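You operate a simulated robot arm through the tools that you are given. There is no shell and no other tool. Be economical: measure what you need, move in short steps, check, and stop when the job is done.

You are at the controls of a simulated robot arm. One attempt, no reset.

TASK
Close up the prep bench: air valve shut and bled, magnet, turntable and air knob off, small red bin shut.

The check looks at the end state, three seconds after you hand in, the way a careful person would. Anything else that was tipped, shoved, dropped, spilled or broken makes it a failure.

THE ROBOT
A 6-joint arm with a two-finger parallel gripper on a trunk, on a base that drives. Base frame: it is fixed to the floor where the robot stands at the start and does not move with it; the origin is under the middle of the robot, x ahead of it, y to its left, z up. Readings come in m, degrees, newtons and seconds.
With the tool pointing down near the work surface it reaches from about 0.1 to 0.74 m from the robot's upright axis, wherever it stands. Its first joint turns from -166.0 to 166.0 degrees. Places, roughly: air knob [0.6, -0.1, 0.9]; air valve [-0.5, -1.2, 0.9]; lid of the small red bin [0.2, -0.3, 1]; magnet knob [-0.3, -0.6, 0.9]; sander button [-0.3, -1.3, 1]; switch of the black turntable [0.5, -0.1, 0.9]; tumbler dial [0.3, -0.2, 0.9]; tumbler start button [0.4, -0.2, 0.9]; vice lever [-0.7, -0.9, 0.9]. Payload 3.91 kg.
Tool frame: the origin (TCP) lies between the finger pads and is the grasp point; the fingertips stand 0.03 m ahead of it; z points along the fingers, y is the line along which they close. The gripper opens to 0.11 m. The fingers are 0.02 m wide and 0.01 m thick; the gripper's body (0.048 by 0.112 m) begins 0.055 m behind the TCP.
Orientation is that of the tool frame in the base frame, as a unit quaternion [x, y, z, w]. With the fingers straight down and closing along the base's y, the tool's x points along the base's -x, its y along +y and its z along -z.

THE INTERFACE
- The arm moves only by the tool move_arm. Its argument "steps" is a list of rows, each an object (a shift or turn left out is 0, a gripper value left out holds the last) with "offset": the shift along the base's x, y, z in m, a list of three; "dr": the turn, a rotation vector about the base's x, y, z in degrees, a list of three; "grip": the gripper command, from -1 (fully open) to 1 (shut), values between in proportion. In form: [{"offset": [tx, ty, tz], "dr": [rx, ry, rz], "grip": grip}, ...]. A call has 1 to 12 rows; each row is the pose to reach, as a shift and turn from the pose commanded when the call began. A row lasts 0.2 s, in which the tool goes at most 0.05 m and 8.6 degrees; a call with a longer step from one row to the next is refused whole, and so is a gripper value outside its range. A pose out of reach is approached as far as the arm can. The call stops where the force on the tool passes 40 N (or 10 N more than at its start, if that is more) or the arm is blocked; 0.2 s more then pass. Each finger travels about 0.045 m/s and halts on what it meets, pressing with about 42 N; the grip force reading is that of the motor and also rises with nothing between the fingers. The clock runs only during rows and for 0.2 s after the last one: add rows that repeat a pose to give the fingers time. It gives the time, the measured TCP pose, the force on the tool (base axes), the opening and the grip force at its end, in the units of the frame above (readings bear some noise), with the torque about the TCP (base axes, N m) and any sound that the robot's microphone picked up.
- Cameras (640 x 400 px; columns grow to the right, rows downward): "scene" is now at [-0.0464, 0.0807, 1.5105]; the picture's right is [-0.95, -0.32, 0.00], its down [-0.22, 0.63, -0.75] and it looks along [0.24, -0.71, -0.67] (base axes); focal length 294 px, centre (320, 200). "wrist" rides on the gripper at [0.071, 0.022, -0.107] in the tool frame; the picture's right is [-0.29, 0.96, 0.00], its down [-0.76, -0.23, -0.61] and it looks along [-0.58, -0.18, 0.79] (tool axes); focal length 243 px, centre (320, 200). There is no depth. A picture from a camera that has moved, and an enlarged one, comes with that camera's place and axes in the base frame and with its lens. The place of the scene camera against the robot may be out by one fixed shift of up to 0.018 m in any direction.
- camera(camera): a new picture of that camera. It takes no simulated time.
- raise_lower(by): slides the trunk up (or, below 0, down) by that many m; the arm and the scene camera ride with it, the base frame stays. It gives what a move gives, with no picture.
- steer(legs): drives the robot by 1 to 6 legs, each [ahead, left, turn to the left] in m, m and degrees, along the robot's own axes; the way and the turn of a leg run together, so that a leg with both is an arc; at most 1.5 m and 180 degrees a leg. The arm and the cameras ride along, it lands a little off, and it stops where it bumps. It gives what a move gives.
- turn_head(pan, tilt): turns the head with the scene camera to pan (to the left, within 86 degrees either way) and tilt (down, from -29 to 69), counted from straight ahead of the robot. It gives what a move gives.
- close_up(camera, box): a new picture of the part [left, top, right, bottom] of that camera's present view, enlarged. It takes no simulated time.
- close_job(): hands the job in; it is judged then, once.

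Go step by step. Nothing tells you exact positions but the pictures and the camera data: compare them with the known pose of the tool, close in by small moves and look again before you grip or let go. The budget is 120 turns and 82 pictures, counting those below and the enlarged ones. Unless the task says otherwise, let go and move clear before handing in, and close with one line.

The tools are called after "Call:" as name(argument=value, ...) on one line, values as JSON. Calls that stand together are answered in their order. move_arm: Moves the arm, as the interface text tells. Its arguments: {"type":"object","properties":{"steps":{"type":"array","items":{"type":"object","properties":{"offset":{"type":"array","items":{"type":"number"}},"dr":{"type":"array","items":{"type":"number"}},"grip":{"type":"number"}}}}},"required":["steps"]} The other tools are called the same way: raise_lower (by) slides the trunk up or down; steer (legs) drives the base; turn_head (pan, tilt) turns the head that bears the scene camera; camera (camera) takes a picture; close_up (camera, box) takes an enlarged picture of a part of a camera's view; close_job () hands the job in.

At the start:

```text
time_s: 0.0
tcp_pos: [0.1179, -0.3789, 1.2084]
ee_rot: [-0.001, 1.0, 0.0, 0.0]
force: [0.0, 0.1, 0.3]
torque: [0.02, 0.02, 0.03]
opening: 0.1099
grasp_force: 0.2
trunk travel left (down, up): [-0.475, 0.115]
robot x, y, heading: [0.0029, 0.0015, 0.1]
head pan, tilt: [-71.1, 41.7]
```

scene: 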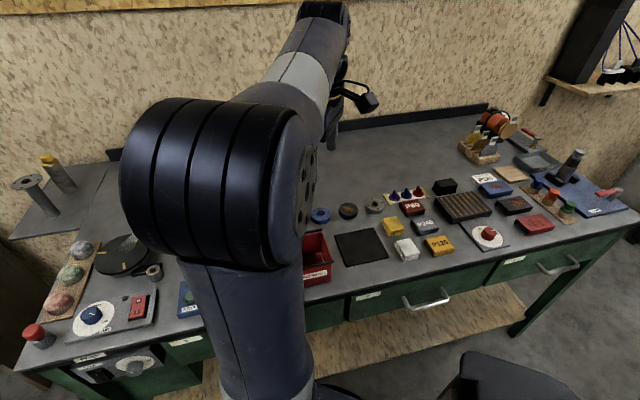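
wrist: 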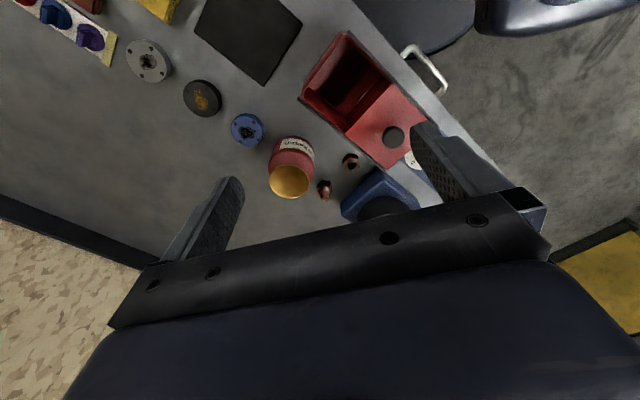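

The bench is spread out to the robot's right; the turntable, switch and air knob are at picture left and the magnet knob is in the middle right. I'll take enlarged pictures first.

Call:
close_up(camera="scene", box=[0, 220, 220, 390])

Call:
close_up(camera="scene", box=[440, 100, 640, 260])

Call:
close_up(camera="wrist", box=[220, 20, 480, 240])

```text
2.35 times, centred on (110, 305) of scene
camera zoom: at [-0.0464, 0.0807, 1.5105], right [-0.95, -0.32, 0.0], down [-0.22, 0.63, -0.75], along [0.24, -0.71, -0.67], focal length 691 px, centre (814, -47)
```

zoom: 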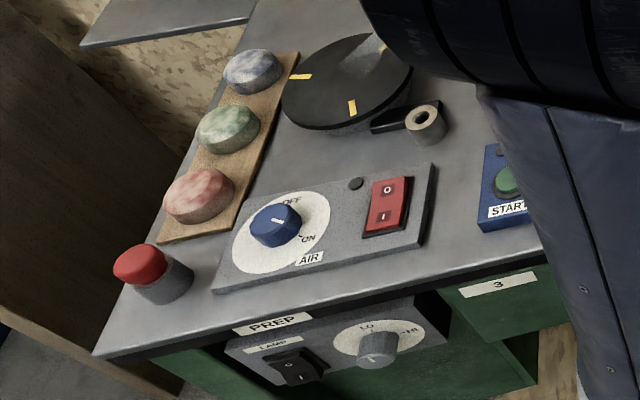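

```text
2.50 times, centred on (540, 180) of scene
camera zoom: at [-0.0464, 0.0807, 1.5105], right [-0.95, -0.32, 0.0], down [-0.22, 0.63, -0.75], along [0.24, -0.71, -0.67], focal length 734 px, centre (-230, 250)
```

zoom: 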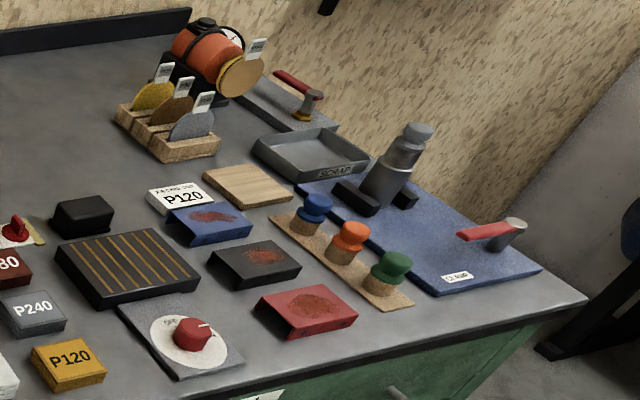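

```text
1.82 times, centred on (350, 130) of wrist
camera zoom: at [0.0482, -0.3579, 1.316], right [0.29, 0.96, 0.0], down [0.76, -0.23, 0.61], along [0.58, -0.18, -0.79], focal length 441 px, centre (266, 327)
```

zoom: 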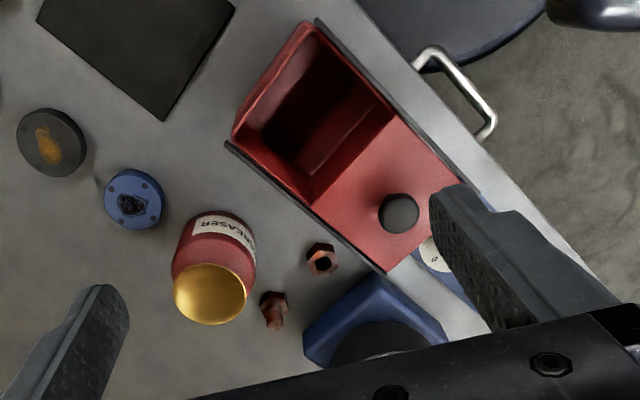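

The bin lid is a sliding one with a dark round knob, and the air panel holds a blue knob and a red rocker. I'll move over the air panel to look with the wrist camera.

Call:
move_arm(steps=[{"offset": [0.025, 0.037, -0.005]}, {"offset": [0.05, 0.074, -0.01]}, {"offset": [0.075, 0.111, -0.015]}, {"offset": [0.1, 0.148, -0.02]}, {"offset": [0.125, 0.185, -0.025]}, {"offset": [0.15, 0.222, -0.03]}, {"offset": [0.175, 0.259, -0.035]}, {"offset": [0.2, 0.296, -0.04]}, {"offset": [0.225, 0.333, -0.045]}, {"offset": [0.25, 0.37, -0.05]}])

Call:
camera(camera="wrist")

Call:
camera(camera="scene")

```text
time_s: 2.2
tcp_pos: [0.3668, -0.0084, 1.1582]
ee_rot: [0.001, 1.0, 0.0, 0.0]
force: [0.4, -0.8, 0.4]
torque: [-0.01, 0.02, 0.0]
opening: 0.1101
grasp_force: 0.1
trunk travel left (down, up): [-0.475, 0.115]
robot x, y, heading: [0.0044, 0.0037, 0.1]
head pan, tilt: [-71.1, 41.7]
```

```text
76 pictures are left
camera wrist: at [0.2973, 0.0136, 1.2656], right [0.29, 0.96, 0.0], down [0.76, -0.23, 0.61], along [0.58, -0.18, -0.79], focal length 243 px, centre (320, 200)
```

wrist: 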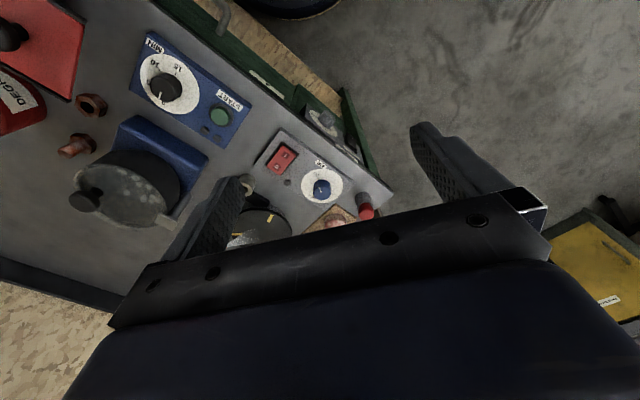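

```text
75 pictures are left
camera scene: at [-0.0463, 0.0809, 1.5105], right [-0.95, -0.32, 0.0], down [-0.22, 0.63, -0.75], along [0.24, -0.71, -0.67], focal length 294 px, centre (320, 200)
```

scene: 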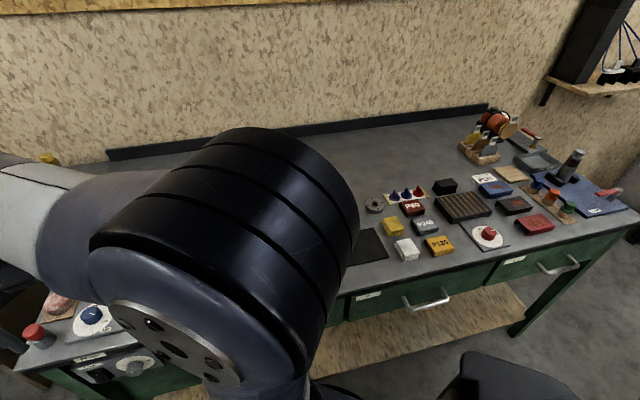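

Call:
close_up(camera="wrist", box=[220, 110, 400, 230])

```text
3.33 times, centred on (310, 170) of wrist
camera zoom: at [0.2973, 0.0136, 1.2656], right [0.29, 0.96, 0.0], down [0.76, -0.23, 0.61], along [0.58, -0.18, -0.79], focal length 809 px, centre (353, 300)
```

zoom: 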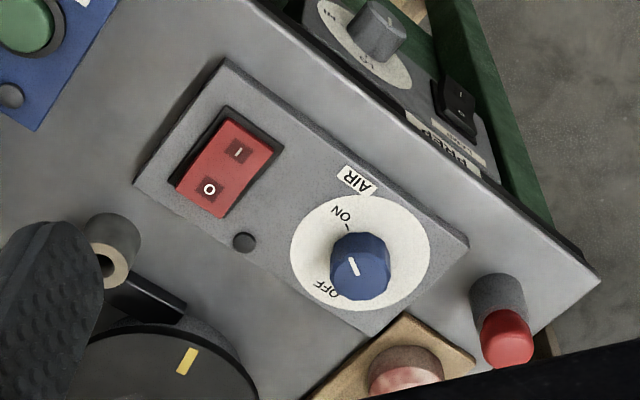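

Call:
move_arm(steps=[{"offset": [0.02, 0.0, -0.045]}, {"offset": [0.04, 0.0, -0.09]}, {"offset": [0.04, 0.0, -0.11]}])

Call:
close_up(camera="wrist", box=[220, 100, 420, 240])

```text
time_s: 3.0
tcp_pos: [0.4062, -0.009, 1.0476]
ee_rot: [0.001, 1.0, -0.001, -0.001]
force: [0.0, -0.9, -0.2]
torque: [-0.01, -0.02, -0.01]
opening: 0.1097
grasp_force: 0.1
trunk travel left (down, up): [-0.475, 0.115]
robot x, y, heading: [0.0002, -0.0012, 0.1]
head pan, tilt: [-71.1, 41.7]
```

```text
2.86 times, centred on (320, 170) of wrist
camera zoom: at [0.3364, 0.0118, 1.1546], right [0.29, 0.96, 0.0], down [0.76, -0.23, 0.61], along [0.58, -0.18, -0.79], focal length 693 px, centre (320, 286)
```

zoom: 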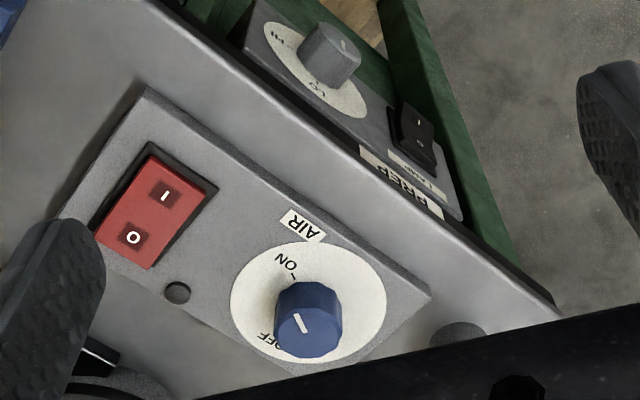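

The blue air knob points at ON, about x=0.53, y=-0.054, and OFF lies about 120° counter-clockwise. I'll hover above it, pre-turned by -60°.

Call:
move_arm(steps=[{"offset": [0.02, -0.01, 0], "dr": [0, 0, -8.5], "grip": 0}, {"offset": [0.04, -0.02, 0], "dr": [0, 0, -17]}, {"offset": [0.06, -0.03, 0], "dr": [0, 0, -25.5]}, {"offset": [0.08, -0.035, 0], "dr": [0, 0, -34]}, {"offset": [0.1, -0.04, 0], "dr": [0, 0, -42.5]}, {"offset": [0.124, -0.045, 0], "dr": [0, 0, -51]}, {"offset": [0.124, -0.045, -0.03], "dr": [0, 0, -59]}, {"offset": [0.124, -0.045, -0.05], "dr": [0, 0, -60]}])

Call:
camera(camera="wrist")

Call:
close_up(camera="scene", box=[0, 220, 220, 390])

```text
time_s: 4.8
tcp_pos: [0.5315, -0.055, 0.9997]
ee_rot: [0.5, 0.866, 0.0, 0.0]
force: [-0.7, -0.4, 0.3]
torque: [0.01, -0.01, 0.01]
opening: 0.0551
grasp_force: 0.1
trunk travel left (down, up): [-0.475, 0.115]
robot x, y, heading: [0.0009, 0.0045, -0.1]
head pan, tilt: [-71.1, 41.7]
```

```text
72 pictures are left
camera wrist: at [0.5165, 0.0172, 1.1071], right [0.97, 0.23, 0.0], down [0.18, -0.77, 0.61], along [0.14, -0.59, -0.79], focal length 243 px, centre (320, 200)
```

wrist: 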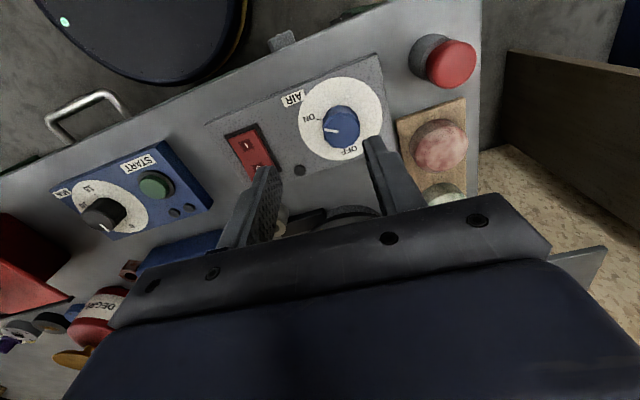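

```text
2.35 times, centred on (110, 305) of scene
camera zoom: at [-0.0464, 0.0808, 1.5106], right [-0.95, -0.32, 0.0], down [-0.22, 0.63, -0.75], along [0.24, -0.71, -0.67], focal length 691 px, centre (814, -47)
```

zoom: 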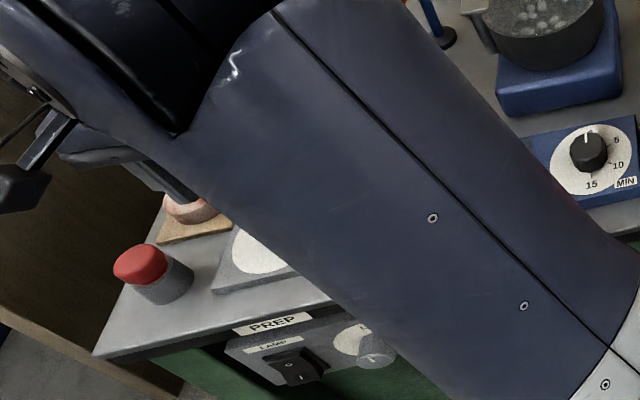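

Seen from here the knob lies nearer (0.55, -0.048); I shift the tool and recheck before lowering.

Call:
move_arm(steps=[{"offset": [0.018, 0.006, -0.02]}, {"offset": [0.018, 0.006, -0.03]}])

Call:
close_up(camera="wrist", box=[220, 60, 420, 190])

```text
time_s: 5.4
tcp_pos: [0.5503, -0.0476, 0.9684]
ee_rot: [0.499, 0.866, 0.0, 0.0]
force: [-0.5, -0.7, 0.7]
torque: [-0.02, 0.01, -0.02]
opening: 0.0549
grasp_force: 0.1
trunk travel left (down, up): [-0.475, 0.115]
robot x, y, heading: [0.0037, -0.001, -0.1]
head pan, tilt: [-71.1, 41.7]
```

```text
3.08 times, centred on (320, 125) of wrist
camera zoom: at [0.5352, 0.0245, 1.0758], right [0.97, 0.23, 0.0], down [0.18, -0.77, 0.61], along [0.14, -0.59, -0.79], focal length 746 px, centre (320, 431)
```

zoom: 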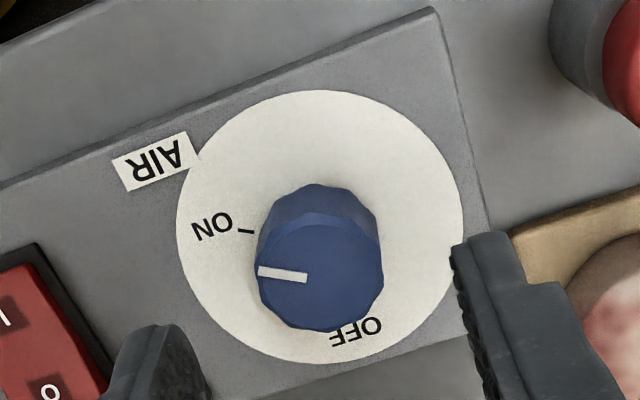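

Aligned. Lower, close on the knob, then turn.

Call:
move_arm(steps=[{"offset": [0, 0, -0.02]}, {"offset": [0, 0, -0.036]}, {"offset": [0, 0, -0.036], "grip": 0.7}, {"offset": [0, 0, -0.036], "grip": 0.7}, {"offset": [0, 0, -0.036], "grip": 0.7}, {"offset": [0, 0, -0.036], "grip": 0.7}])

```text
time_s: 6.8
tcp_pos: [0.5497, -0.0471, 0.9335]
ee_rot: [0.5, 0.866, 0.0, 0.0]
force: [-0.2, 0.3, -0.5]
torque: [0.01, 0.02, 0.0]
opening: 0.0165
grasp_force: 0.1
trunk travel left (down, up): [-0.475, 0.115]
robot x, y, heading: [0.0035, 0.0028, 0.0]
head pan, tilt: [-71.1, 41.7]
```

Call:
camera(camera="wrist")

```text
69 pictures are left
camera wrist: at [0.5356, 0.0252, 1.0401], right [0.97, 0.23, 0.0], down [0.18, -0.77, 0.61], along [0.14, -0.59, -0.79], focal length 243 px, centre (320, 200)
```

wrist: 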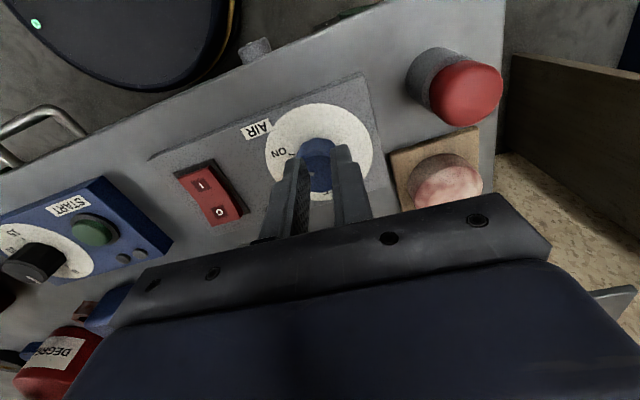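

Call:
close_up(camera="wrist", box=[250, 90, 390, 240])

```text
2.67 times, centred on (320, 165) of wrist
camera zoom: at [0.5356, 0.0252, 1.0401], right [0.97, 0.23, 0.0], down [0.18, -0.77, 0.61], along [0.14, -0.59, -0.79], focal length 647 px, centre (320, 293)
```

zoom: 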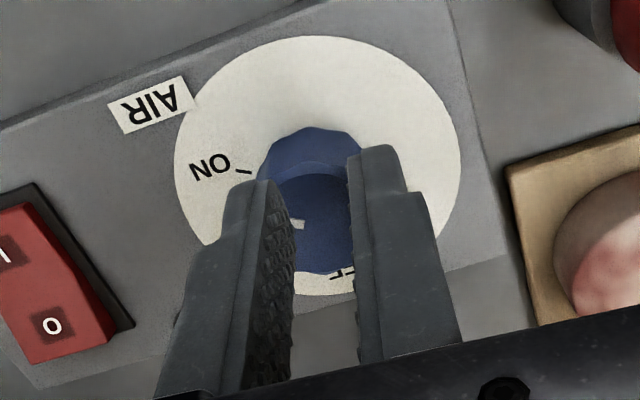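

The fingers closed above the knob: its top is nearer z=0.90, so it sits at about (0.553, -0.057). I open, shift and go lower.

Call:
move_arm(steps=[{"offset": [0, 0, 0.02], "grip": 0.0}, {"offset": [0.0035, -0.0095, 0.02], "grip": 0.0}, {"offset": [0.0035, -0.0095, 0.01]}, {"offset": [0.0035, -0.0095, 0.0]}, {"offset": [0.0035, -0.0095, -0.008]}, {"offset": [0.0035, -0.0095, -0.014]}, {"offset": [0.0035, -0.0095, -0.014], "grip": 0.7}, {"offset": [0.0035, -0.0095, -0.014], "grip": 0.7}, {"offset": [0.0035, -0.0095, -0.014], "grip": 0.7}, {"offset": [0.0035, -0.0095, -0.014], "grip": 0.7}])

Call:
close_up(camera="wrist", box=[250, 90, 390, 240])

```text
time_s: 9.0
tcp_pos: [0.5511, -0.0593, 0.9182]
ee_rot: [0.5, 0.866, 0.001, -0.001]
force: [-12.2, -8.1, -1.4]
torque: [-0.5, 0.57, -0.03]
opening: 0.0329
grasp_force: 45.4
trunk travel left (down, up): [-0.475, 0.115]
robot x, y, heading: [0.0002, 0.0054, -0.1]
head pan, tilt: [-71.1, 41.7]
```

```text
2.67 times, centred on (320, 165) of wrist
camera zoom: at [0.5372, 0.0135, 1.025], right [0.97, 0.23, 0.0], down [0.18, -0.77, 0.61], along [0.14, -0.59, -0.79], focal length 647 px, centre (320, 293)
```

zoom: 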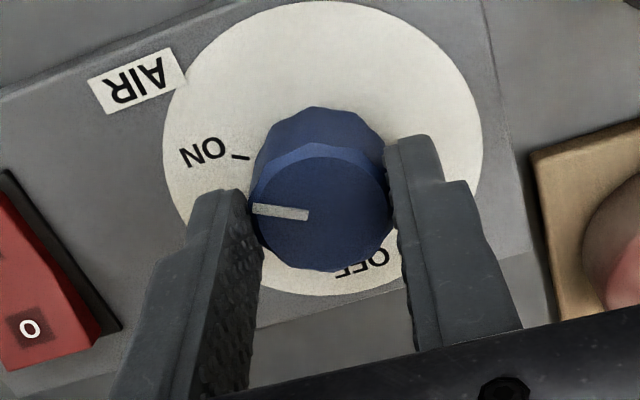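

Gripped (33 mm knob). Now turn counter-clockwise.

Call:
move_arm(steps=[{"offset": [-0.001, -0.001, 0], "dr": [0, 0, 8]}, {"offset": [-0.001, -0.001, 0], "dr": [0, 0, 16]}, {"offset": [-0.001, -0.001, 0], "dr": [0, 0, 24]}, {"offset": [-0.001, -0.001, 0], "dr": [0, 0, 32]}, {"offset": [-0.001, -0.001, 0], "dr": [0, 0, 40]}, {"offset": [-0.001, -0.001, 0], "dr": [0, 0, 48]}, {"offset": [-0.001, -0.001, 0], "dr": [0, 0, 56]}, {"offset": [-0.001, -0.001, 0], "dr": [0, 0, 64]}, {"offset": [-0.001, -0.001, 0], "dr": [0, 0, 72]}, {"offset": [-0.001, -0.001, 0], "dr": [0, 0, 80]}, {"offset": [-0.001, -0.001, 0], "dr": [0, 0, 88]}])

Call:
close_up(camera="wrist", box=[250, 90, 390, 240])

```text
time_s: 11.4
tcp_pos: [0.5514, -0.0618, 0.9172]
ee_rot: [-0.244, 0.97, 0.0, 0.0]
force: [-17.1, -23.3, -16.8]
torque: [-0.78, 1.1, -0.01]
opening: 0.0331
grasp_force: 45.1
trunk travel left (down, up): [-0.475, 0.115]
robot x, y, heading: [0.0018, 0.0005, -0.1]
head pan, tilt: [-71.1, 41.7]
```

```text
2.67 times, centred on (320, 165) of wrist
camera zoom: at [0.4804, -0.0763, 1.0252], right [-0.2, 0.98, 0.0], down [0.78, 0.16, 0.61], along [0.59, 0.12, -0.8], focal length 647 px, centre (320, 293)
```

zoom: 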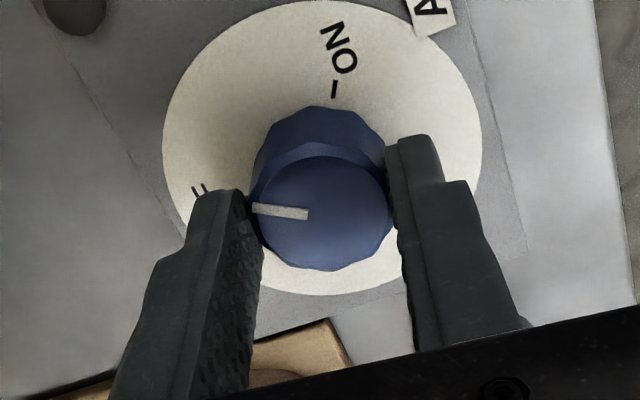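

Call:
move_arm(steps=[{"offset": [0.0, -0.003, 0.001], "dr": [0, 0, 6]}, {"offset": [0.0, -0.003, 0.001], "dr": [0, 0, 12]}, {"offset": [0.0, -0.003, 0.001], "dr": [0, 0, 18]}])

Call:
close_up(camera="wrist", box=[230, 90, 390, 240])

```text
time_s: 12.2
tcp_pos: [0.5523, -0.0618, 0.9183]
ee_rot: [-0.391, 0.92, 0.002, -0.001]
force: [-11.3, -6.4, -29.4]
torque: [-0.57, 0.48, -0.03]
opening: 0.0329
grasp_force: 44.9
trunk travel left (down, up): [-0.475, 0.115]
robot x, y, heading: [-0.0009, -0.0013, -0.0]
head pan, tilt: [-71.1, 41.7]
```

```text
2.67 times, centred on (310, 165) of wrist
camera zoom: at [0.4891, -0.0988, 1.0253], right [-0.49, 0.87, 0.0], down [0.7, 0.39, 0.61], along [0.53, 0.3, -0.8], focal length 647 px, centre (347, 293)
```

zoom: 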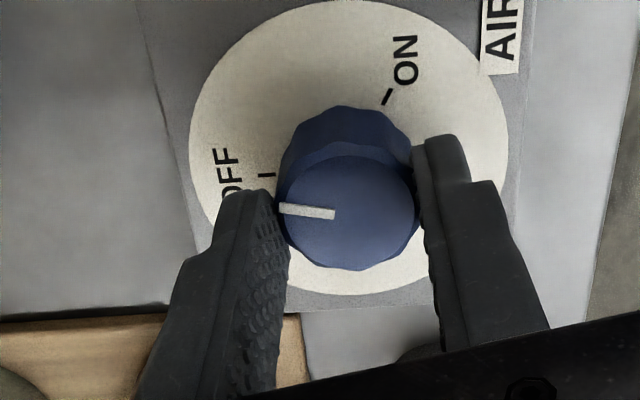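

About 14° more to the OFF tick.

Call:
move_arm(steps=[{"offset": [0.0, -0.001, 0.002], "dr": [0, 0, 7]}, {"offset": [0.0, -0.001, 0.002], "dr": [0, 0, 14]}, {"offset": [0.0, -0.001, 0.002], "dr": [0, 0, 14]}])

Call:
close_up(camera="wrist", box=[230, 90, 390, 240])

```text
time_s: 13.0
tcp_pos: [0.5525, -0.062, 0.9199]
ee_rot: [-0.501, 0.865, 0.002, -0.001]
force: [-5.5, 5.0, -33.6]
torque: [0.23, -0.08, -0.32]
opening: 0.033
grasp_force: 45.5
trunk travel left (down, up): [-0.475, 0.115]
robot x, y, heading: [0.0009, -0.0007, 0.1]
head pan, tilt: [-71.1, 41.7]
```

```text
2.67 times, centred on (310, 165) of wrist
camera zoom: at [0.5003, -0.1133, 1.027], right [-0.68, 0.73, 0.0], down [0.58, 0.54, 0.61], along [0.44, 0.42, -0.8], focal length 647 px, centre (347, 293)
```

zoom: 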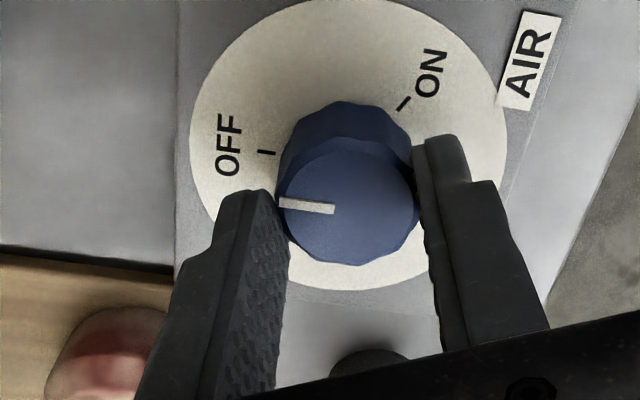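

The stop is reached and the pointer matches OFF. I release, lift, and move over the rocker with the gripper shut.

Call:
move_arm(steps=[{"offset": [0, 0, -0.001], "grip": 0.2}, {"offset": [0, 0, -0.001], "grip": -0.1}, {"offset": [0, 0, 0.04], "grip": -0.1}, {"offset": [0, 0, 0.08]}, {"offset": [-0.015, -0.01, 0.08], "dr": [0, 0, -8], "grip": 1}, {"offset": [-0.03, -0.02, 0.08], "dr": [0, 0, -16]}, {"offset": [-0.045, -0.03, 0.08], "dr": [0, 0, -24]}, {"offset": [-0.06, -0.04, 0.08], "dr": [0, 0, -32]}, {"offset": [-0.075, -0.05, 0.07], "dr": [0, 0, -32]}, {"offset": [-0.075, -0.06, 0.06], "dr": [0, 0, -32]}])

Call:
camera(camera="wrist")

```text
time_s: 15.2
tcp_pos: [0.4766, -0.1233, 0.9799]
ee_rot: [-0.241, 0.971, 0.0, 0.0]
force: [-0.6, -0.1, -0.3]
torque: [0.0, -0.02, -0.01]
opening: 0.0
grasp_force: 37.4
trunk travel left (down, up): [-0.475, 0.115]
robot x, y, heading: [-0.0, -0.0011, -0.1]
head pan, tilt: [-71.1, 41.7]
```

```text
63 pictures are left
camera wrist: at [0.4052, -0.1383, 1.0882], right [-0.19, 0.98, 0.0], down [0.78, 0.15, 0.61], along [0.6, 0.12, -0.79], focal length 243 px, centre (320, 200)
```

wrist: 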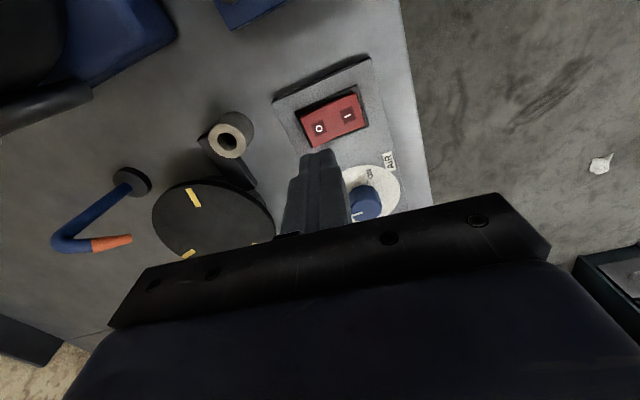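

Call:
close_up(camera="wrist", box=[260, 50, 400, 170])

```text
3.33 times, centred on (330, 110) of wrist
camera zoom: at [0.4052, -0.1383, 1.0882], right [-0.19, 0.98, 0.0], down [0.78, 0.15, 0.61], along [0.6, 0.12, -0.79], focal length 809 px, centre (287, 500)
```

zoom: 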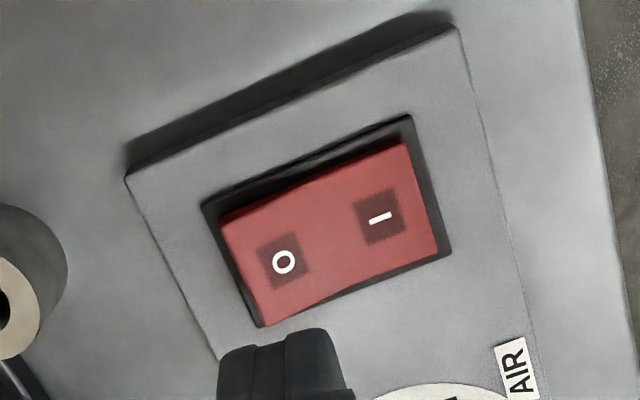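

The "O" end stands proud, so the turntable is on. Press down on O.

Call:
move_arm(steps=[{"offset": [0.004, -0.003, -0.02]}, {"offset": [0.004, -0.003, -0.04]}, {"offset": [0.004, -0.003, -0.05]}, {"offset": [0.004, -0.003, -0.056]}, {"offset": [0.004, -0.003, -0.06]}, {"offset": [0.004, -0.003, -0.064]}])

Call:
close_up(camera="wrist", box=[240, 50, 400, 210])

```text
time_s: 16.6
tcp_pos: [0.481, -0.126, 0.9176]
ee_rot: [-0.242, 0.97, -0.001, 0.0]
force: [0.0, 1.0, -0.3]
torque: [0.0, 0.02, 0.0]
opening: 0.0001
grasp_force: 37.9
trunk travel left (down, up): [-0.475, 0.115]
robot x, y, heading: [0.001, -0.0051, -0.1]
head pan, tilt: [-71.1, 41.7]
```

```text
2.50 times, centred on (320, 130) of wrist
camera zoom: at [0.4099, -0.14, 1.0247], right [-0.19, 0.98, 0.0], down [0.78, 0.15, 0.61], along [0.6, 0.12, -0.79], focal length 606 px, centre (320, 375)
```

zoom: 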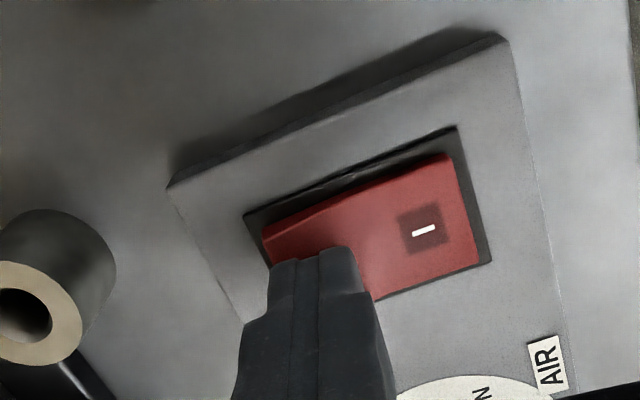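

Not in contact yet; continue down gently.

Call:
move_arm(steps=[{"offset": [0.002, 0.0, -0.003]}, {"offset": [0.002, 0.0, -0.006]}, {"offset": [0.002, 0.0, -0.009]}, {"offset": [0.002, 0.0, -0.012]}, {"offset": [0.002, 0.0, -0.014]}])

Call:
close_up(camera="wrist", box=[240, 50, 400, 210])

```text
time_s: 17.6
tcp_pos: [0.4842, -0.1256, 0.9114]
ee_rot: [-0.242, 0.97, -0.003, 0.004]
force: [-9.4, 3.0, 21.6]
torque: [0.18, 0.51, 0.01]
opening: 0.0
grasp_force: 37.7
trunk travel left (down, up): [-0.475, 0.115]
robot x, y, heading: [0.0015, -0.0018, -0.1]
head pan, tilt: [-71.1, 41.7]
stopped in row 4: the force on the tool passed its limit (the readings are from after the stop); the commanded pose is now the measured one
```

```text
2.50 times, centred on (320, 130) of wrist
camera zoom: at [0.4108, -0.14, 1.0183], right [-0.19, 0.98, 0.0], down [0.77, 0.15, 0.61], along [0.6, 0.11, -0.79], focal length 606 px, centre (320, 375)
```

zoom: 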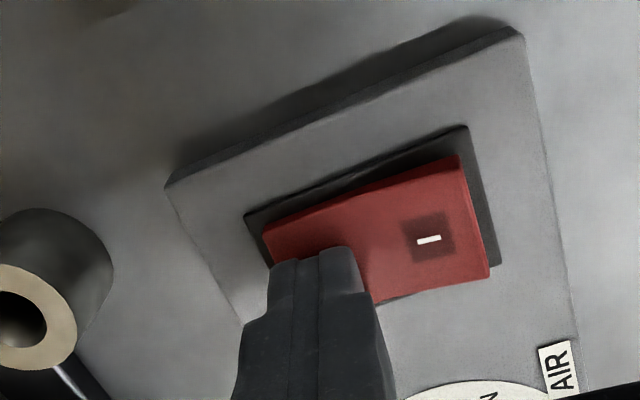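

The I end has risen. Lift and verify.

Call:
move_arm(steps=[{"offset": [0, 0, 0.04]}, {"offset": [-0.02, 0, 0.08]}, {"offset": [-0.05, 0, 0.12]}])

Call:
camera(camera="wrist")

Call:
close_up(camera="wrist", box=[240, 70, 440, 230])

```text
time_s: 18.4
tcp_pos: [0.4351, -0.1261, 1.0295]
ee_rot: [-0.242, 0.97, -0.002, 0.004]
force: [-0.3, -0.6, 0.0]
torque: [0.0, -0.03, 0.03]
opening: 0.0001
grasp_force: 37.8
trunk travel left (down, up): [-0.475, 0.115]
robot x, y, heading: [0.0018, 0.0011, -0.1]
head pan, tilt: [-71.1, 41.7]
```

```text
59 pictures are left
camera wrist: at [0.3631, -0.1394, 1.1357], right [-0.19, 0.98, 0.0], down [0.78, 0.15, 0.61], along [0.6, 0.12, -0.79], focal length 243 px, centre (320, 200)
```

wrist: 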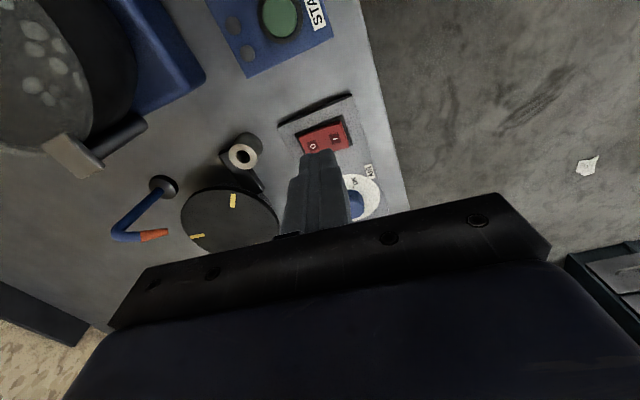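

```text
2.50 times, centred on (340, 150) of wrist
camera zoom: at [0.3631, -0.1394, 1.1357], right [-0.19, 0.98, 0.0], down [0.78, 0.15, 0.61], along [0.6, 0.12, -0.79], focal length 606 px, centre (270, 325)
```

zoom: 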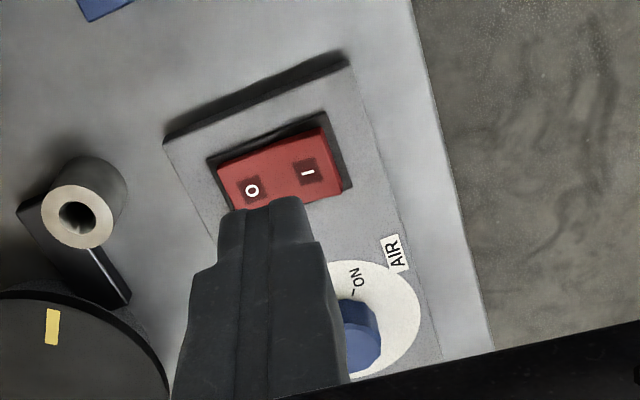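

The rocker now shows O down and the air knob is OFF. Next, the bin lid: I go up and over to view it.

Call:
move_arm(steps=[{"offset": [-0.02, -0.015, 0.04], "grip": -0.2}, {"offset": [-0.045, -0.03, 0.08]}, {"offset": [-0.08, -0.055, 0.09], "dr": [0, 0, 4]}, {"offset": [-0.115, -0.08, 0.09], "dr": [0, 0, 7]}, {"offset": [-0.15, -0.105, 0.09], "dr": [0, 0, 7]}, {"offset": [-0.185, -0.13, 0.09], "dr": [0, 0, 7]}, {"offset": [-0.215, -0.15, 0.09], "dr": [0, 0, 7]}, {"offset": [-0.23, -0.17, 0.09], "dr": [0, 0, 7]}])

Call:
camera(camera="wrist")

Call:
close_up(camera="scene", box=[80, 200, 380, 380])

```text
time_s: 20.2
tcp_pos: [0.2038, -0.2967, 1.1184]
ee_rot: [-0.302, 0.953, -0.002, 0.004]
force: [-0.1, 0.4, -0.3]
torque: [-0.02, -0.01, 0.02]
opening: 0.0661
grasp_force: 0.1
trunk travel left (down, up): [-0.475, 0.115]
robot x, y, heading: [0.0008, -0.0028, -0.1]
head pan, tilt: [-71.1, 41.7]
```

```text
57 pictures are left
camera wrist: at [0.1332, -0.3194, 1.2257], right [-0.31, 0.95, 0.0], down [0.75, 0.25, 0.61], along [0.58, 0.19, -0.79], focal length 243 px, centre (320, 200)
```

wrist: 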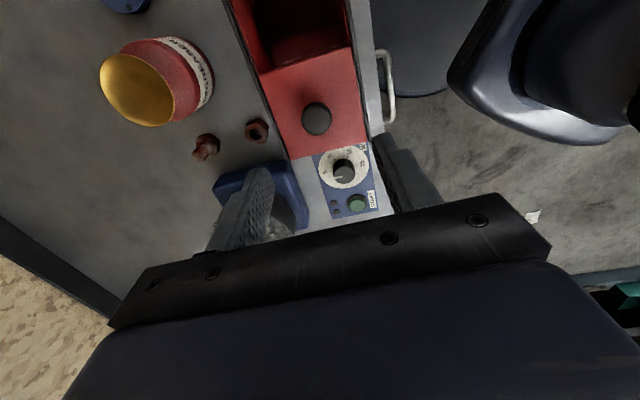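

```text
2.13 times, centred on (230, 290) of scene
camera zoom: at [-0.0466, 0.0808, 1.5105], right [-0.95, -0.32, 0.0], down [-0.22, 0.63, -0.75], along [0.24, -0.71, -0.67], focal length 626 px, centre (512, 8)
```

zoom: 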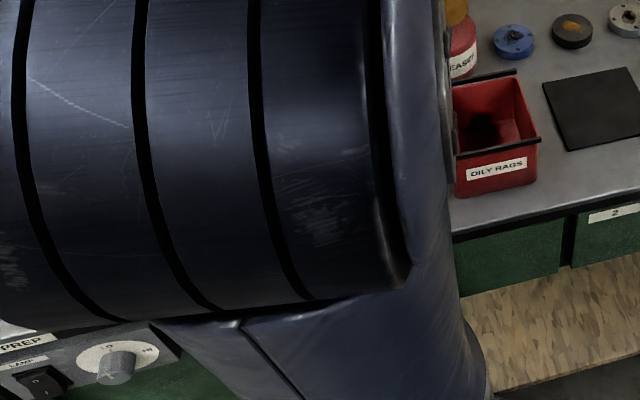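

Call:
move_arm(steps=[{"offset": [0.012, 0.001, -0.04]}, {"offset": [0.012, 0.001, -0.075]}, {"offset": [0.012, 0.001, -0.09]}])

Call:
close_up(camera="wrist", box=[220, 20, 440, 220])

```text
time_s: 21.0
tcp_pos: [0.2152, -0.2943, 1.0283]
ee_rot: [-0.3, 0.954, -0.003, 0.004]
force: [-0.9, -0.6, -0.6]
torque: [-0.03, -0.01, -0.03]
opening: 0.0658
grasp_force: 0.1
trunk travel left (down, up): [-0.475, 0.115]
robot x, y, heading: [0.0024, 0.0001, 0.2]
head pan, tilt: [-71.1, 41.7]
```

```text
2.00 times, centred on (330, 120) of wrist
camera zoom: at [0.1453, -0.3182, 1.1352], right [-0.31, 0.95, 0.0], down [0.75, 0.25, 0.61], along [0.58, 0.19, -0.79], focal length 485 px, centre (300, 360)
```

zoom: 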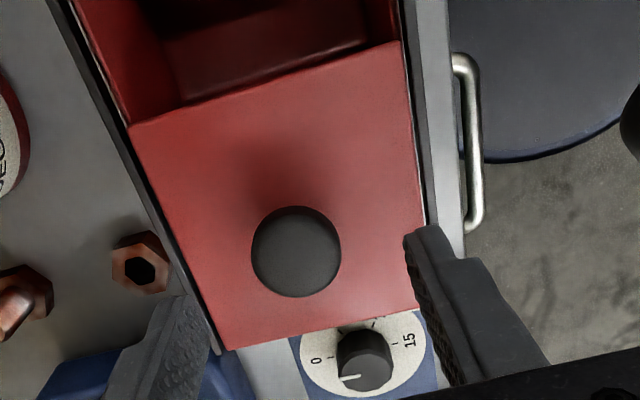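

Call:
move_arm(steps=[{"offset": [0.002, -0.002, -0.015]}, {"offset": [0.002, -0.002, -0.025]}, {"offset": [0.002, -0.002, -0.032]}, {"offset": [0.002, -0.002, -0.037]}, {"offset": [0.002, -0.002, -0.037], "grip": 0.6}, {"offset": [0.002, -0.002, -0.037], "grip": 0.6}, {"offset": [0.002, -0.002, -0.037], "grip": 0.6}, {"offset": [0.002, -0.002, -0.037], "grip": 0.6}])

Call:
close_up(camera="wrist", box=[220, 20, 440, 220])

```text
time_s: 22.8
tcp_pos: [0.2164, -0.2965, 0.9914]
ee_rot: [-0.301, 0.954, -0.001, 0.002]
force: [-7.5, 9.2, -3.4]
torque: [0.32, 0.24, 0.01]
opening: 0.0312
grasp_force: 45.0
trunk travel left (down, up): [-0.475, 0.115]
robot x, y, heading: [0.0018, -0.0004, 0.1]
head pan, tilt: [-71.1, 41.7]
```

```text
2.00 times, centred on (330, 120) of wrist
camera zoom: at [0.1468, -0.3195, 1.098], right [-0.31, 0.95, 0.0], down [0.75, 0.25, 0.61], along [0.58, 0.19, -0.79], focal length 485 px, centre (300, 360)
```

zoom: 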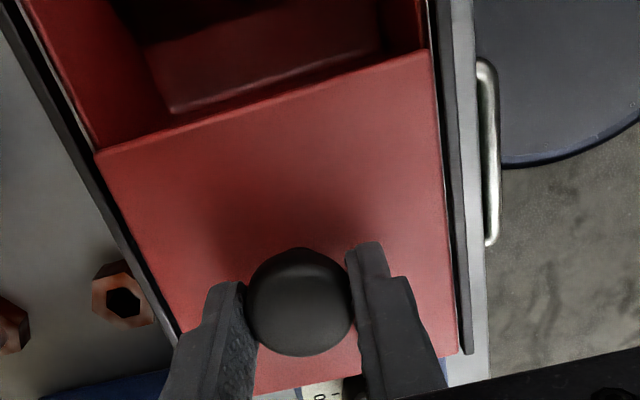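

Knob gripped. Slide along (-0.848, -0.531).

Call:
move_arm(steps=[{"offset": [-0.0085, -0.0053, 0]}, {"offset": [-0.017, -0.0106, 0]}, {"offset": [-0.0254, -0.0159, 0]}, {"offset": [-0.0339, -0.0212, 0]}, {"offset": [-0.0424, -0.0266, 0]}, {"offset": [-0.0509, -0.0319, 0]}])

Call:
camera(camera="wrist")

```text
time_s: 24.2
tcp_pos: [0.168, -0.3292, 0.991]
ee_rot: [-0.3, 0.954, -0.001, 0.003]
force: [-8.5, 11.8, -20.6]
torque: [0.09, 0.21, 0.12]
opening: 0.0315
grasp_force: 45.2
trunk travel left (down, up): [-0.475, 0.115]
robot x, y, heading: [-0.0037, -0.0016, 0.2]
head pan, tilt: [-71.1, 41.7]
```

```text
53 pictures are left
camera wrist: at [0.0971, -0.3525, 1.098], right [-0.31, 0.95, 0.0], down [0.75, 0.25, 0.61], along [0.58, 0.19, -0.79], focal length 243 px, centre (320, 200)
```

wrist: 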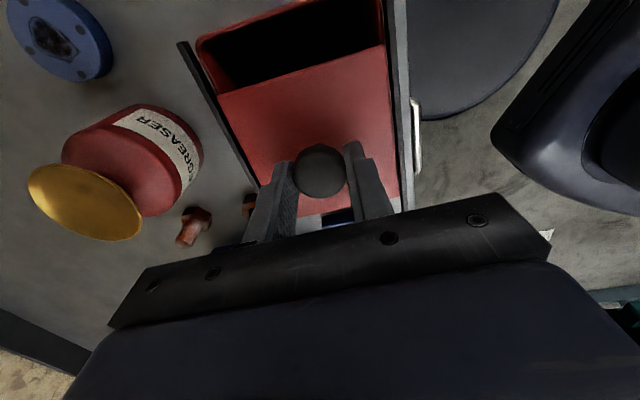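

Call:
move_arm(steps=[{"offset": [-0.0075, -0.0037, -0.001]}, {"offset": [-0.016, -0.009, -0.001]}, {"offset": [-0.0244, -0.0143, -0.001]}, {"offset": [-0.0286, -0.017, -0.001]}, {"offset": [-0.0329, -0.0196, -0.001]}, {"offset": [-0.0371, -0.0223, -0.001]}, {"offset": [-0.0413, -0.025, -0.001]}, {"offset": [-0.0456, -0.0276, -0.001]}])

Call:
camera(camera="wrist")

```text
time_s: 26.0
tcp_pos: [0.1218, -0.3575, 0.9929]
ee_rot: [-0.301, 0.954, -0.002, 0.002]
force: [-0.3, 0.7, 0.0]
torque: [0.02, 0.01, 0.0]
opening: 0.0221
grasp_force: 0.0
trunk travel left (down, up): [-0.475, 0.115]
robot x, y, heading: [0.0005, 0.0011, 0.0]
head pan, tilt: [-71.1, 41.7]
```

```text
52 pictures are left
camera wrist: at [0.052, -0.3804, 1.0994], right [-0.31, 0.95, 0.0], down [0.75, 0.25, 0.61], along [0.58, 0.19, -0.79], focal length 243 px, centre (320, 200)
```

wrist: 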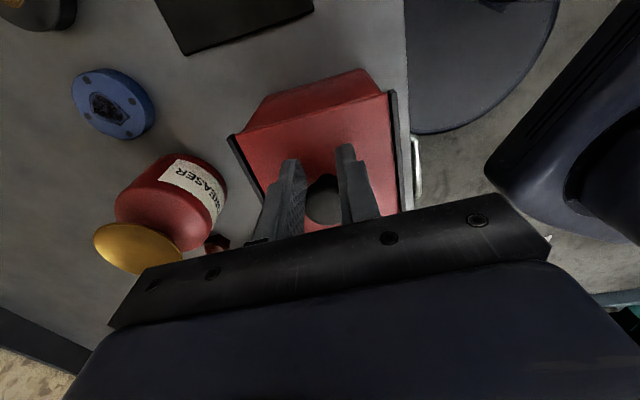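

Call:
close_up(camera="wrist", box=[210, 50, 430, 240])

```text
2.11 times, centred on (320, 145) of wrist
camera zoom: at [0.052, -0.3804, 1.0994], right [-0.31, 0.95, 0.0], down [0.75, 0.25, 0.61], along [0.58, 0.19, -0.79], focal length 511 px, centre (320, 316)
```

zoom: 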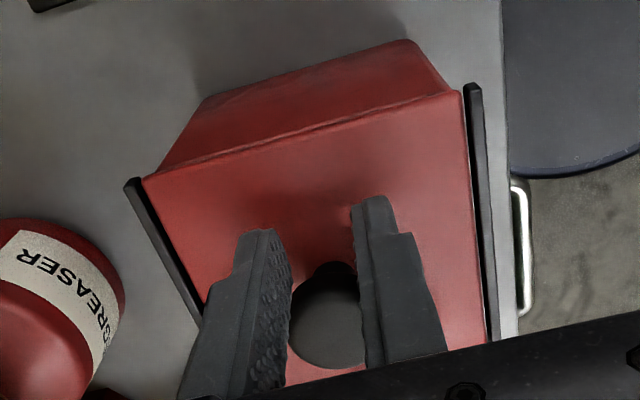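

The lid meets the end wall: shut. I open, lift clear, and travel to the magnet knob near (-0.31, -0.59), turning the camera to the robot's side.

Call:
move_arm(steps=[{"offset": [0, 0, 0], "grip": -0.3}, {"offset": [0, 0, 0], "grip": -0.3}, {"offset": [0, 0, 0], "grip": -0.3}, {"offset": [0, 0, 0.045]}, {"offset": [0, 0, 0.09]}, {"offset": [0, 0, 0.13], "dr": [0, 0, -8.5]}, {"offset": [-0.04, -0.01, 0.14], "dr": [0, 0, -17]}, {"offset": [-0.08, -0.03, 0.14], "dr": [0, 0, -25.5]}, {"offset": [-0.12, -0.05, 0.14], "dr": [0, 0, -34]}, {"offset": [-0.16, -0.07, 0.14], "dr": [0, 0, -42.5]}, {"offset": [-0.2, -0.09, 0.14], "dr": [0, 0, -51]}, {"offset": [-0.24, -0.11, 0.14], "dr": [0, 0, -59.5]}])

Call:
move_arm(steps=[{"offset": [-0.02, -0.015, 0], "dr": [0, 0, -8.5]}, {"offset": [-0.04, -0.03, 0], "dr": [0, 0, -17]}, {"offset": [-0.06, -0.045, 0], "dr": [0, 0, -25.5]}, {"offset": [-0.08, -0.06, 0], "dr": [0, 0, -34]}, {"offset": [-0.1, -0.075, 0], "dr": [0, 0, -42.5]}, {"offset": [-0.12, -0.09, 0], "dr": [0, 0, -51]}, {"offset": [-0.14, -0.1, 0], "dr": [0, 0, -59.5]}, {"offset": [-0.16, -0.1, -0.02], "dr": [0, 0, -68]}, {"offset": [-0.18, -0.1, -0.04], "dr": [0, 0, -76.5]}, {"offset": [-0.19, -0.1, -0.06], "dr": [0, 0, -85]}, {"offset": [-0.19, -0.1, -0.08], "dr": [0, 0, -93]}])

Call:
camera(camera="wrist")

Call:
camera(camera="scene")

```text
time_s: 28.6
tcp_pos: [-0.1192, -0.4677, 1.129]
ee_rot: [0.214, 0.977, -0.003, 0.002]
force: [-0.2, 0.1, 0.8]
torque: [0.01, 0.02, 0.02]
opening: 0.0716
grasp_force: 0.1
trunk travel left (down, up): [-0.475, 0.115]
robot x, y, heading: [0.0018, -0.0002, 0.1]
head pan, tilt: [-71.1, 41.7]
```

```text
time_s: 31.0
tcp_pos: [-0.2976, -0.5566, 1.0575]
ee_rot: [0.849, 0.529, -0.005, 0.0]
force: [0.7, 0.6, 1.8]
torque: [-0.04, 0.03, -0.05]
opening: 0.0715
grasp_force: 0.0
out of reach, approached as far as the arm can: row 7, 8, 9, 10, 11
trunk travel left (down, up): [-0.475, 0.115]
robot x, y, heading: [0.0014, -0.0001, 0.3]
head pan, tilt: [-71.1, 41.7]
```

```text
50 pictures are left
camera wrist: at [-0.2458, -0.5012, 1.1638], right [0.73, -0.68, 0.0], down [-0.54, -0.58, 0.62], along [-0.42, -0.45, -0.79], focal length 243 px, centre (320, 200)
```

wrist: 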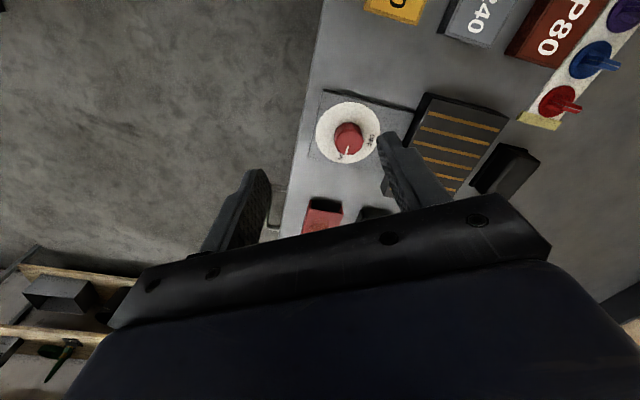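

```text
49 pictures are left
camera scene: at [-0.0461, 0.0815, 1.5105], right [-0.95, -0.32, 0.0], down [-0.22, 0.63, -0.75], along [0.24, -0.71, -0.67], focal length 294 px, centre (320, 200)
```

scene: 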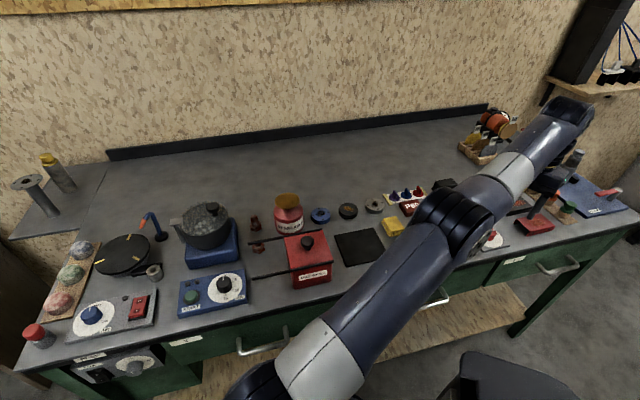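

The lid is shut. The magnet panel is at the arm's reach limit, and there may be a stool beside the robot, so I look down before driving.

Call:
turn_head(pan=-86, tilt=60)

Call:
camera(camera="scene")

Call:
close_up(camera="wrist", box=[270, 80, 430, 200])

```text
time_s: 31.8
tcp_pos: [-0.2988, -0.5568, 1.056]
ee_rot: [0.847, 0.531, -0.005, 0.0]
force: [0.5, -0.2, 0.5]
torque: [0.02, 0.0, 0.02]
opening: 0.0715
grasp_force: 0.0
trunk travel left (down, up): [-0.475, 0.115]
robot x, y, heading: [-0.0004, 0.0009, 0.2]
head pan, tilt: [-85.9, 60.0]
```

```text
48 pictures are left
camera scene: at [-0.069, 0.0933, 1.4864], right [-1.0, -0.07, 0.0], down [-0.06, 0.86, -0.5], along [0.04, -0.5, -0.87], focal length 294 px, centre (320, 200)
```

scene: 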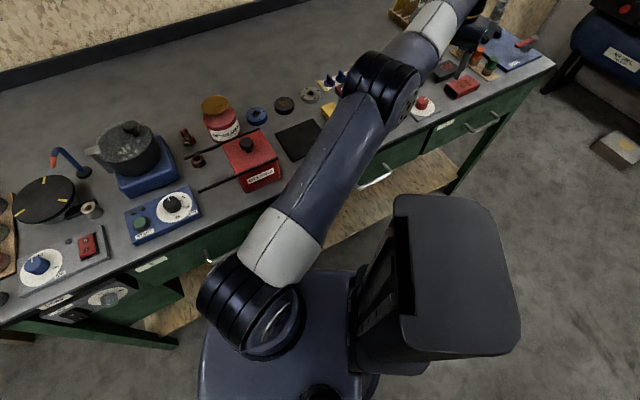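

```text
3.33 times, centred on (350, 140) of wrist
camera zoom: at [-0.2461, -0.5017, 1.1633], right [0.73, -0.68, 0.0], down [-0.53, -0.58, 0.61], along [-0.42, -0.45, -0.79], focal length 809 px, centre (220, 400)
```

zoom: 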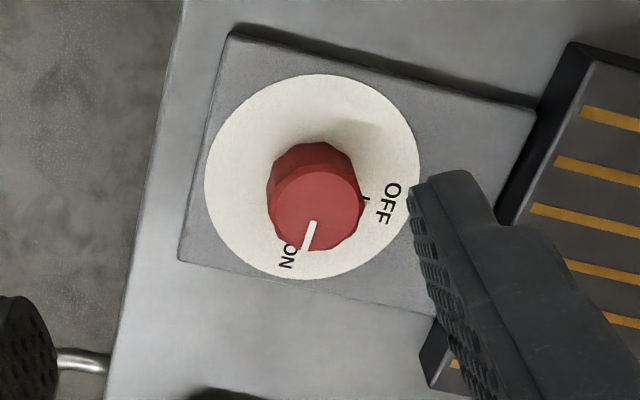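

The dark block is the robot's own rear tower, so nothing stands in the way. I raise and draw in the arm, then drive along the bench about 0.93 m.

Call:
move_arm(steps=[{"offset": [0.01, 0.01, 0.045]}, {"offset": [0.03, 0.02, 0.085]}, {"offset": [0.06, 0.04, 0.12]}, {"offset": [0.1, 0.06, 0.14]}, {"offset": [0.14, 0.085, 0.145]}, {"offset": [0.18, 0.11, 0.145]}, {"offset": [0.22, 0.135, 0.145]}, {"offset": [0.26, 0.16, 0.145]}, {"offset": [0.3, 0.18, 0.145]}])

Call:
steer(legs=[[-0.39, -0.245, 0]])

Call:
turn_head(pan=-75, tilt=40)

Call:
camera(camera="scene")

```text
refused: row 3 steps farther than a row can; nothing moved
```

```text
time_s: 34.5
tcp_pos: [-0.6898, -0.7981, 1.0561]
ee_rot: [0.849, 0.528, -0.004, 0.001]
force: [0.2, 0.3, -0.7]
torque: [0.01, 0.0, 0.0]
opening: 0.0716
grasp_force: 0.0
trunk travel left (down, up): [-0.475, 0.115]
robot x, y, heading: [-0.3869, -0.2406, -0.4]
head pan, tilt: [-85.9, 60.0]
```

```text
time_s: 35.4
tcp_pos: [-0.6904, -0.7979, 1.0566]
ee_rot: [0.849, 0.528, -0.005, 0.0]
force: [0.1, 0.2, 0.3]
torque: [-0.03, 0.01, 0.0]
opening: 0.0714
grasp_force: 0.1
trunk travel left (down, up): [-0.475, 0.115]
robot x, y, heading: [-0.3861, -0.2442, -0.2]
head pan, tilt: [-75.0, 40.0]
```

```text
46 pictures are left
camera scene: at [-0.4395, -0.164, 1.513], right [-0.97, -0.25, 0.0], down [-0.16, 0.62, -0.77], along [0.19, -0.74, -0.64], focal length 294 px, centre (320, 200)
```

scene: 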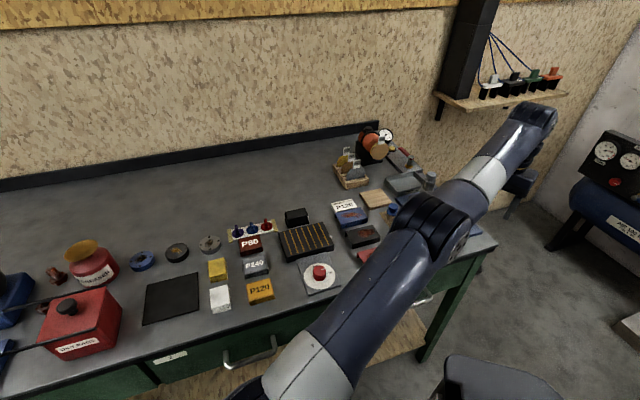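

The arm row was refused but the drive ran with the arm out; forces stayed near zero. I check the wrist view that nothing was touched.

Call:
camera(camera="wrist")

Call:
close_up(camera="scene", box=[320, 100, 500, 280])

```text
45 pictures are left
camera wrist: at [-0.6369, -0.7424, 1.1632], right [0.73, -0.68, 0.0], down [-0.54, -0.58, 0.61], along [-0.42, -0.45, -0.79], focal length 243 px, centre (320, 200)
```

wrist: 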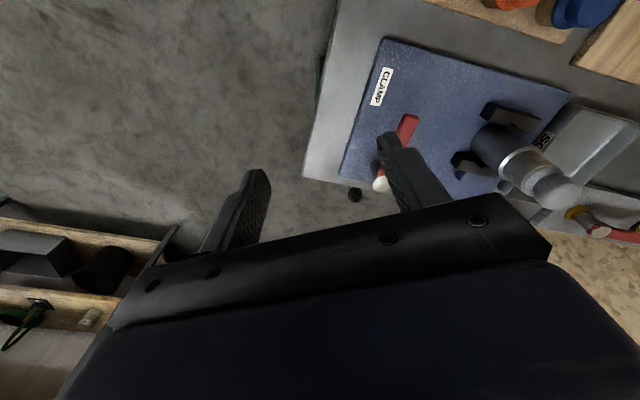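

```text
2.22 times, centred on (410, 190) of scene
camera zoom: at [-0.4395, -0.164, 1.513], right [-0.97, -0.25, 0.0], down [-0.16, 0.62, -0.77], along [0.19, -0.74, -0.64], focal length 652 px, centre (120, 222)
```

zoom: 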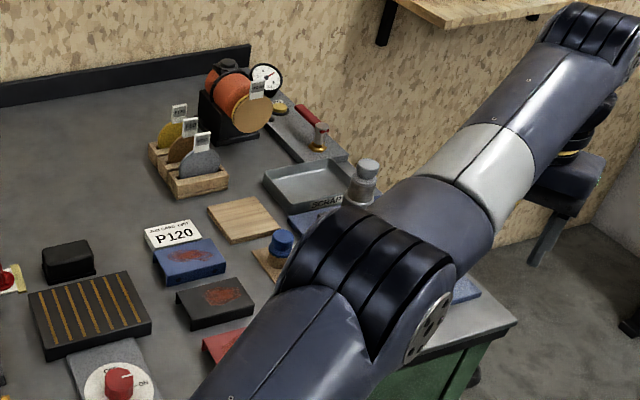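

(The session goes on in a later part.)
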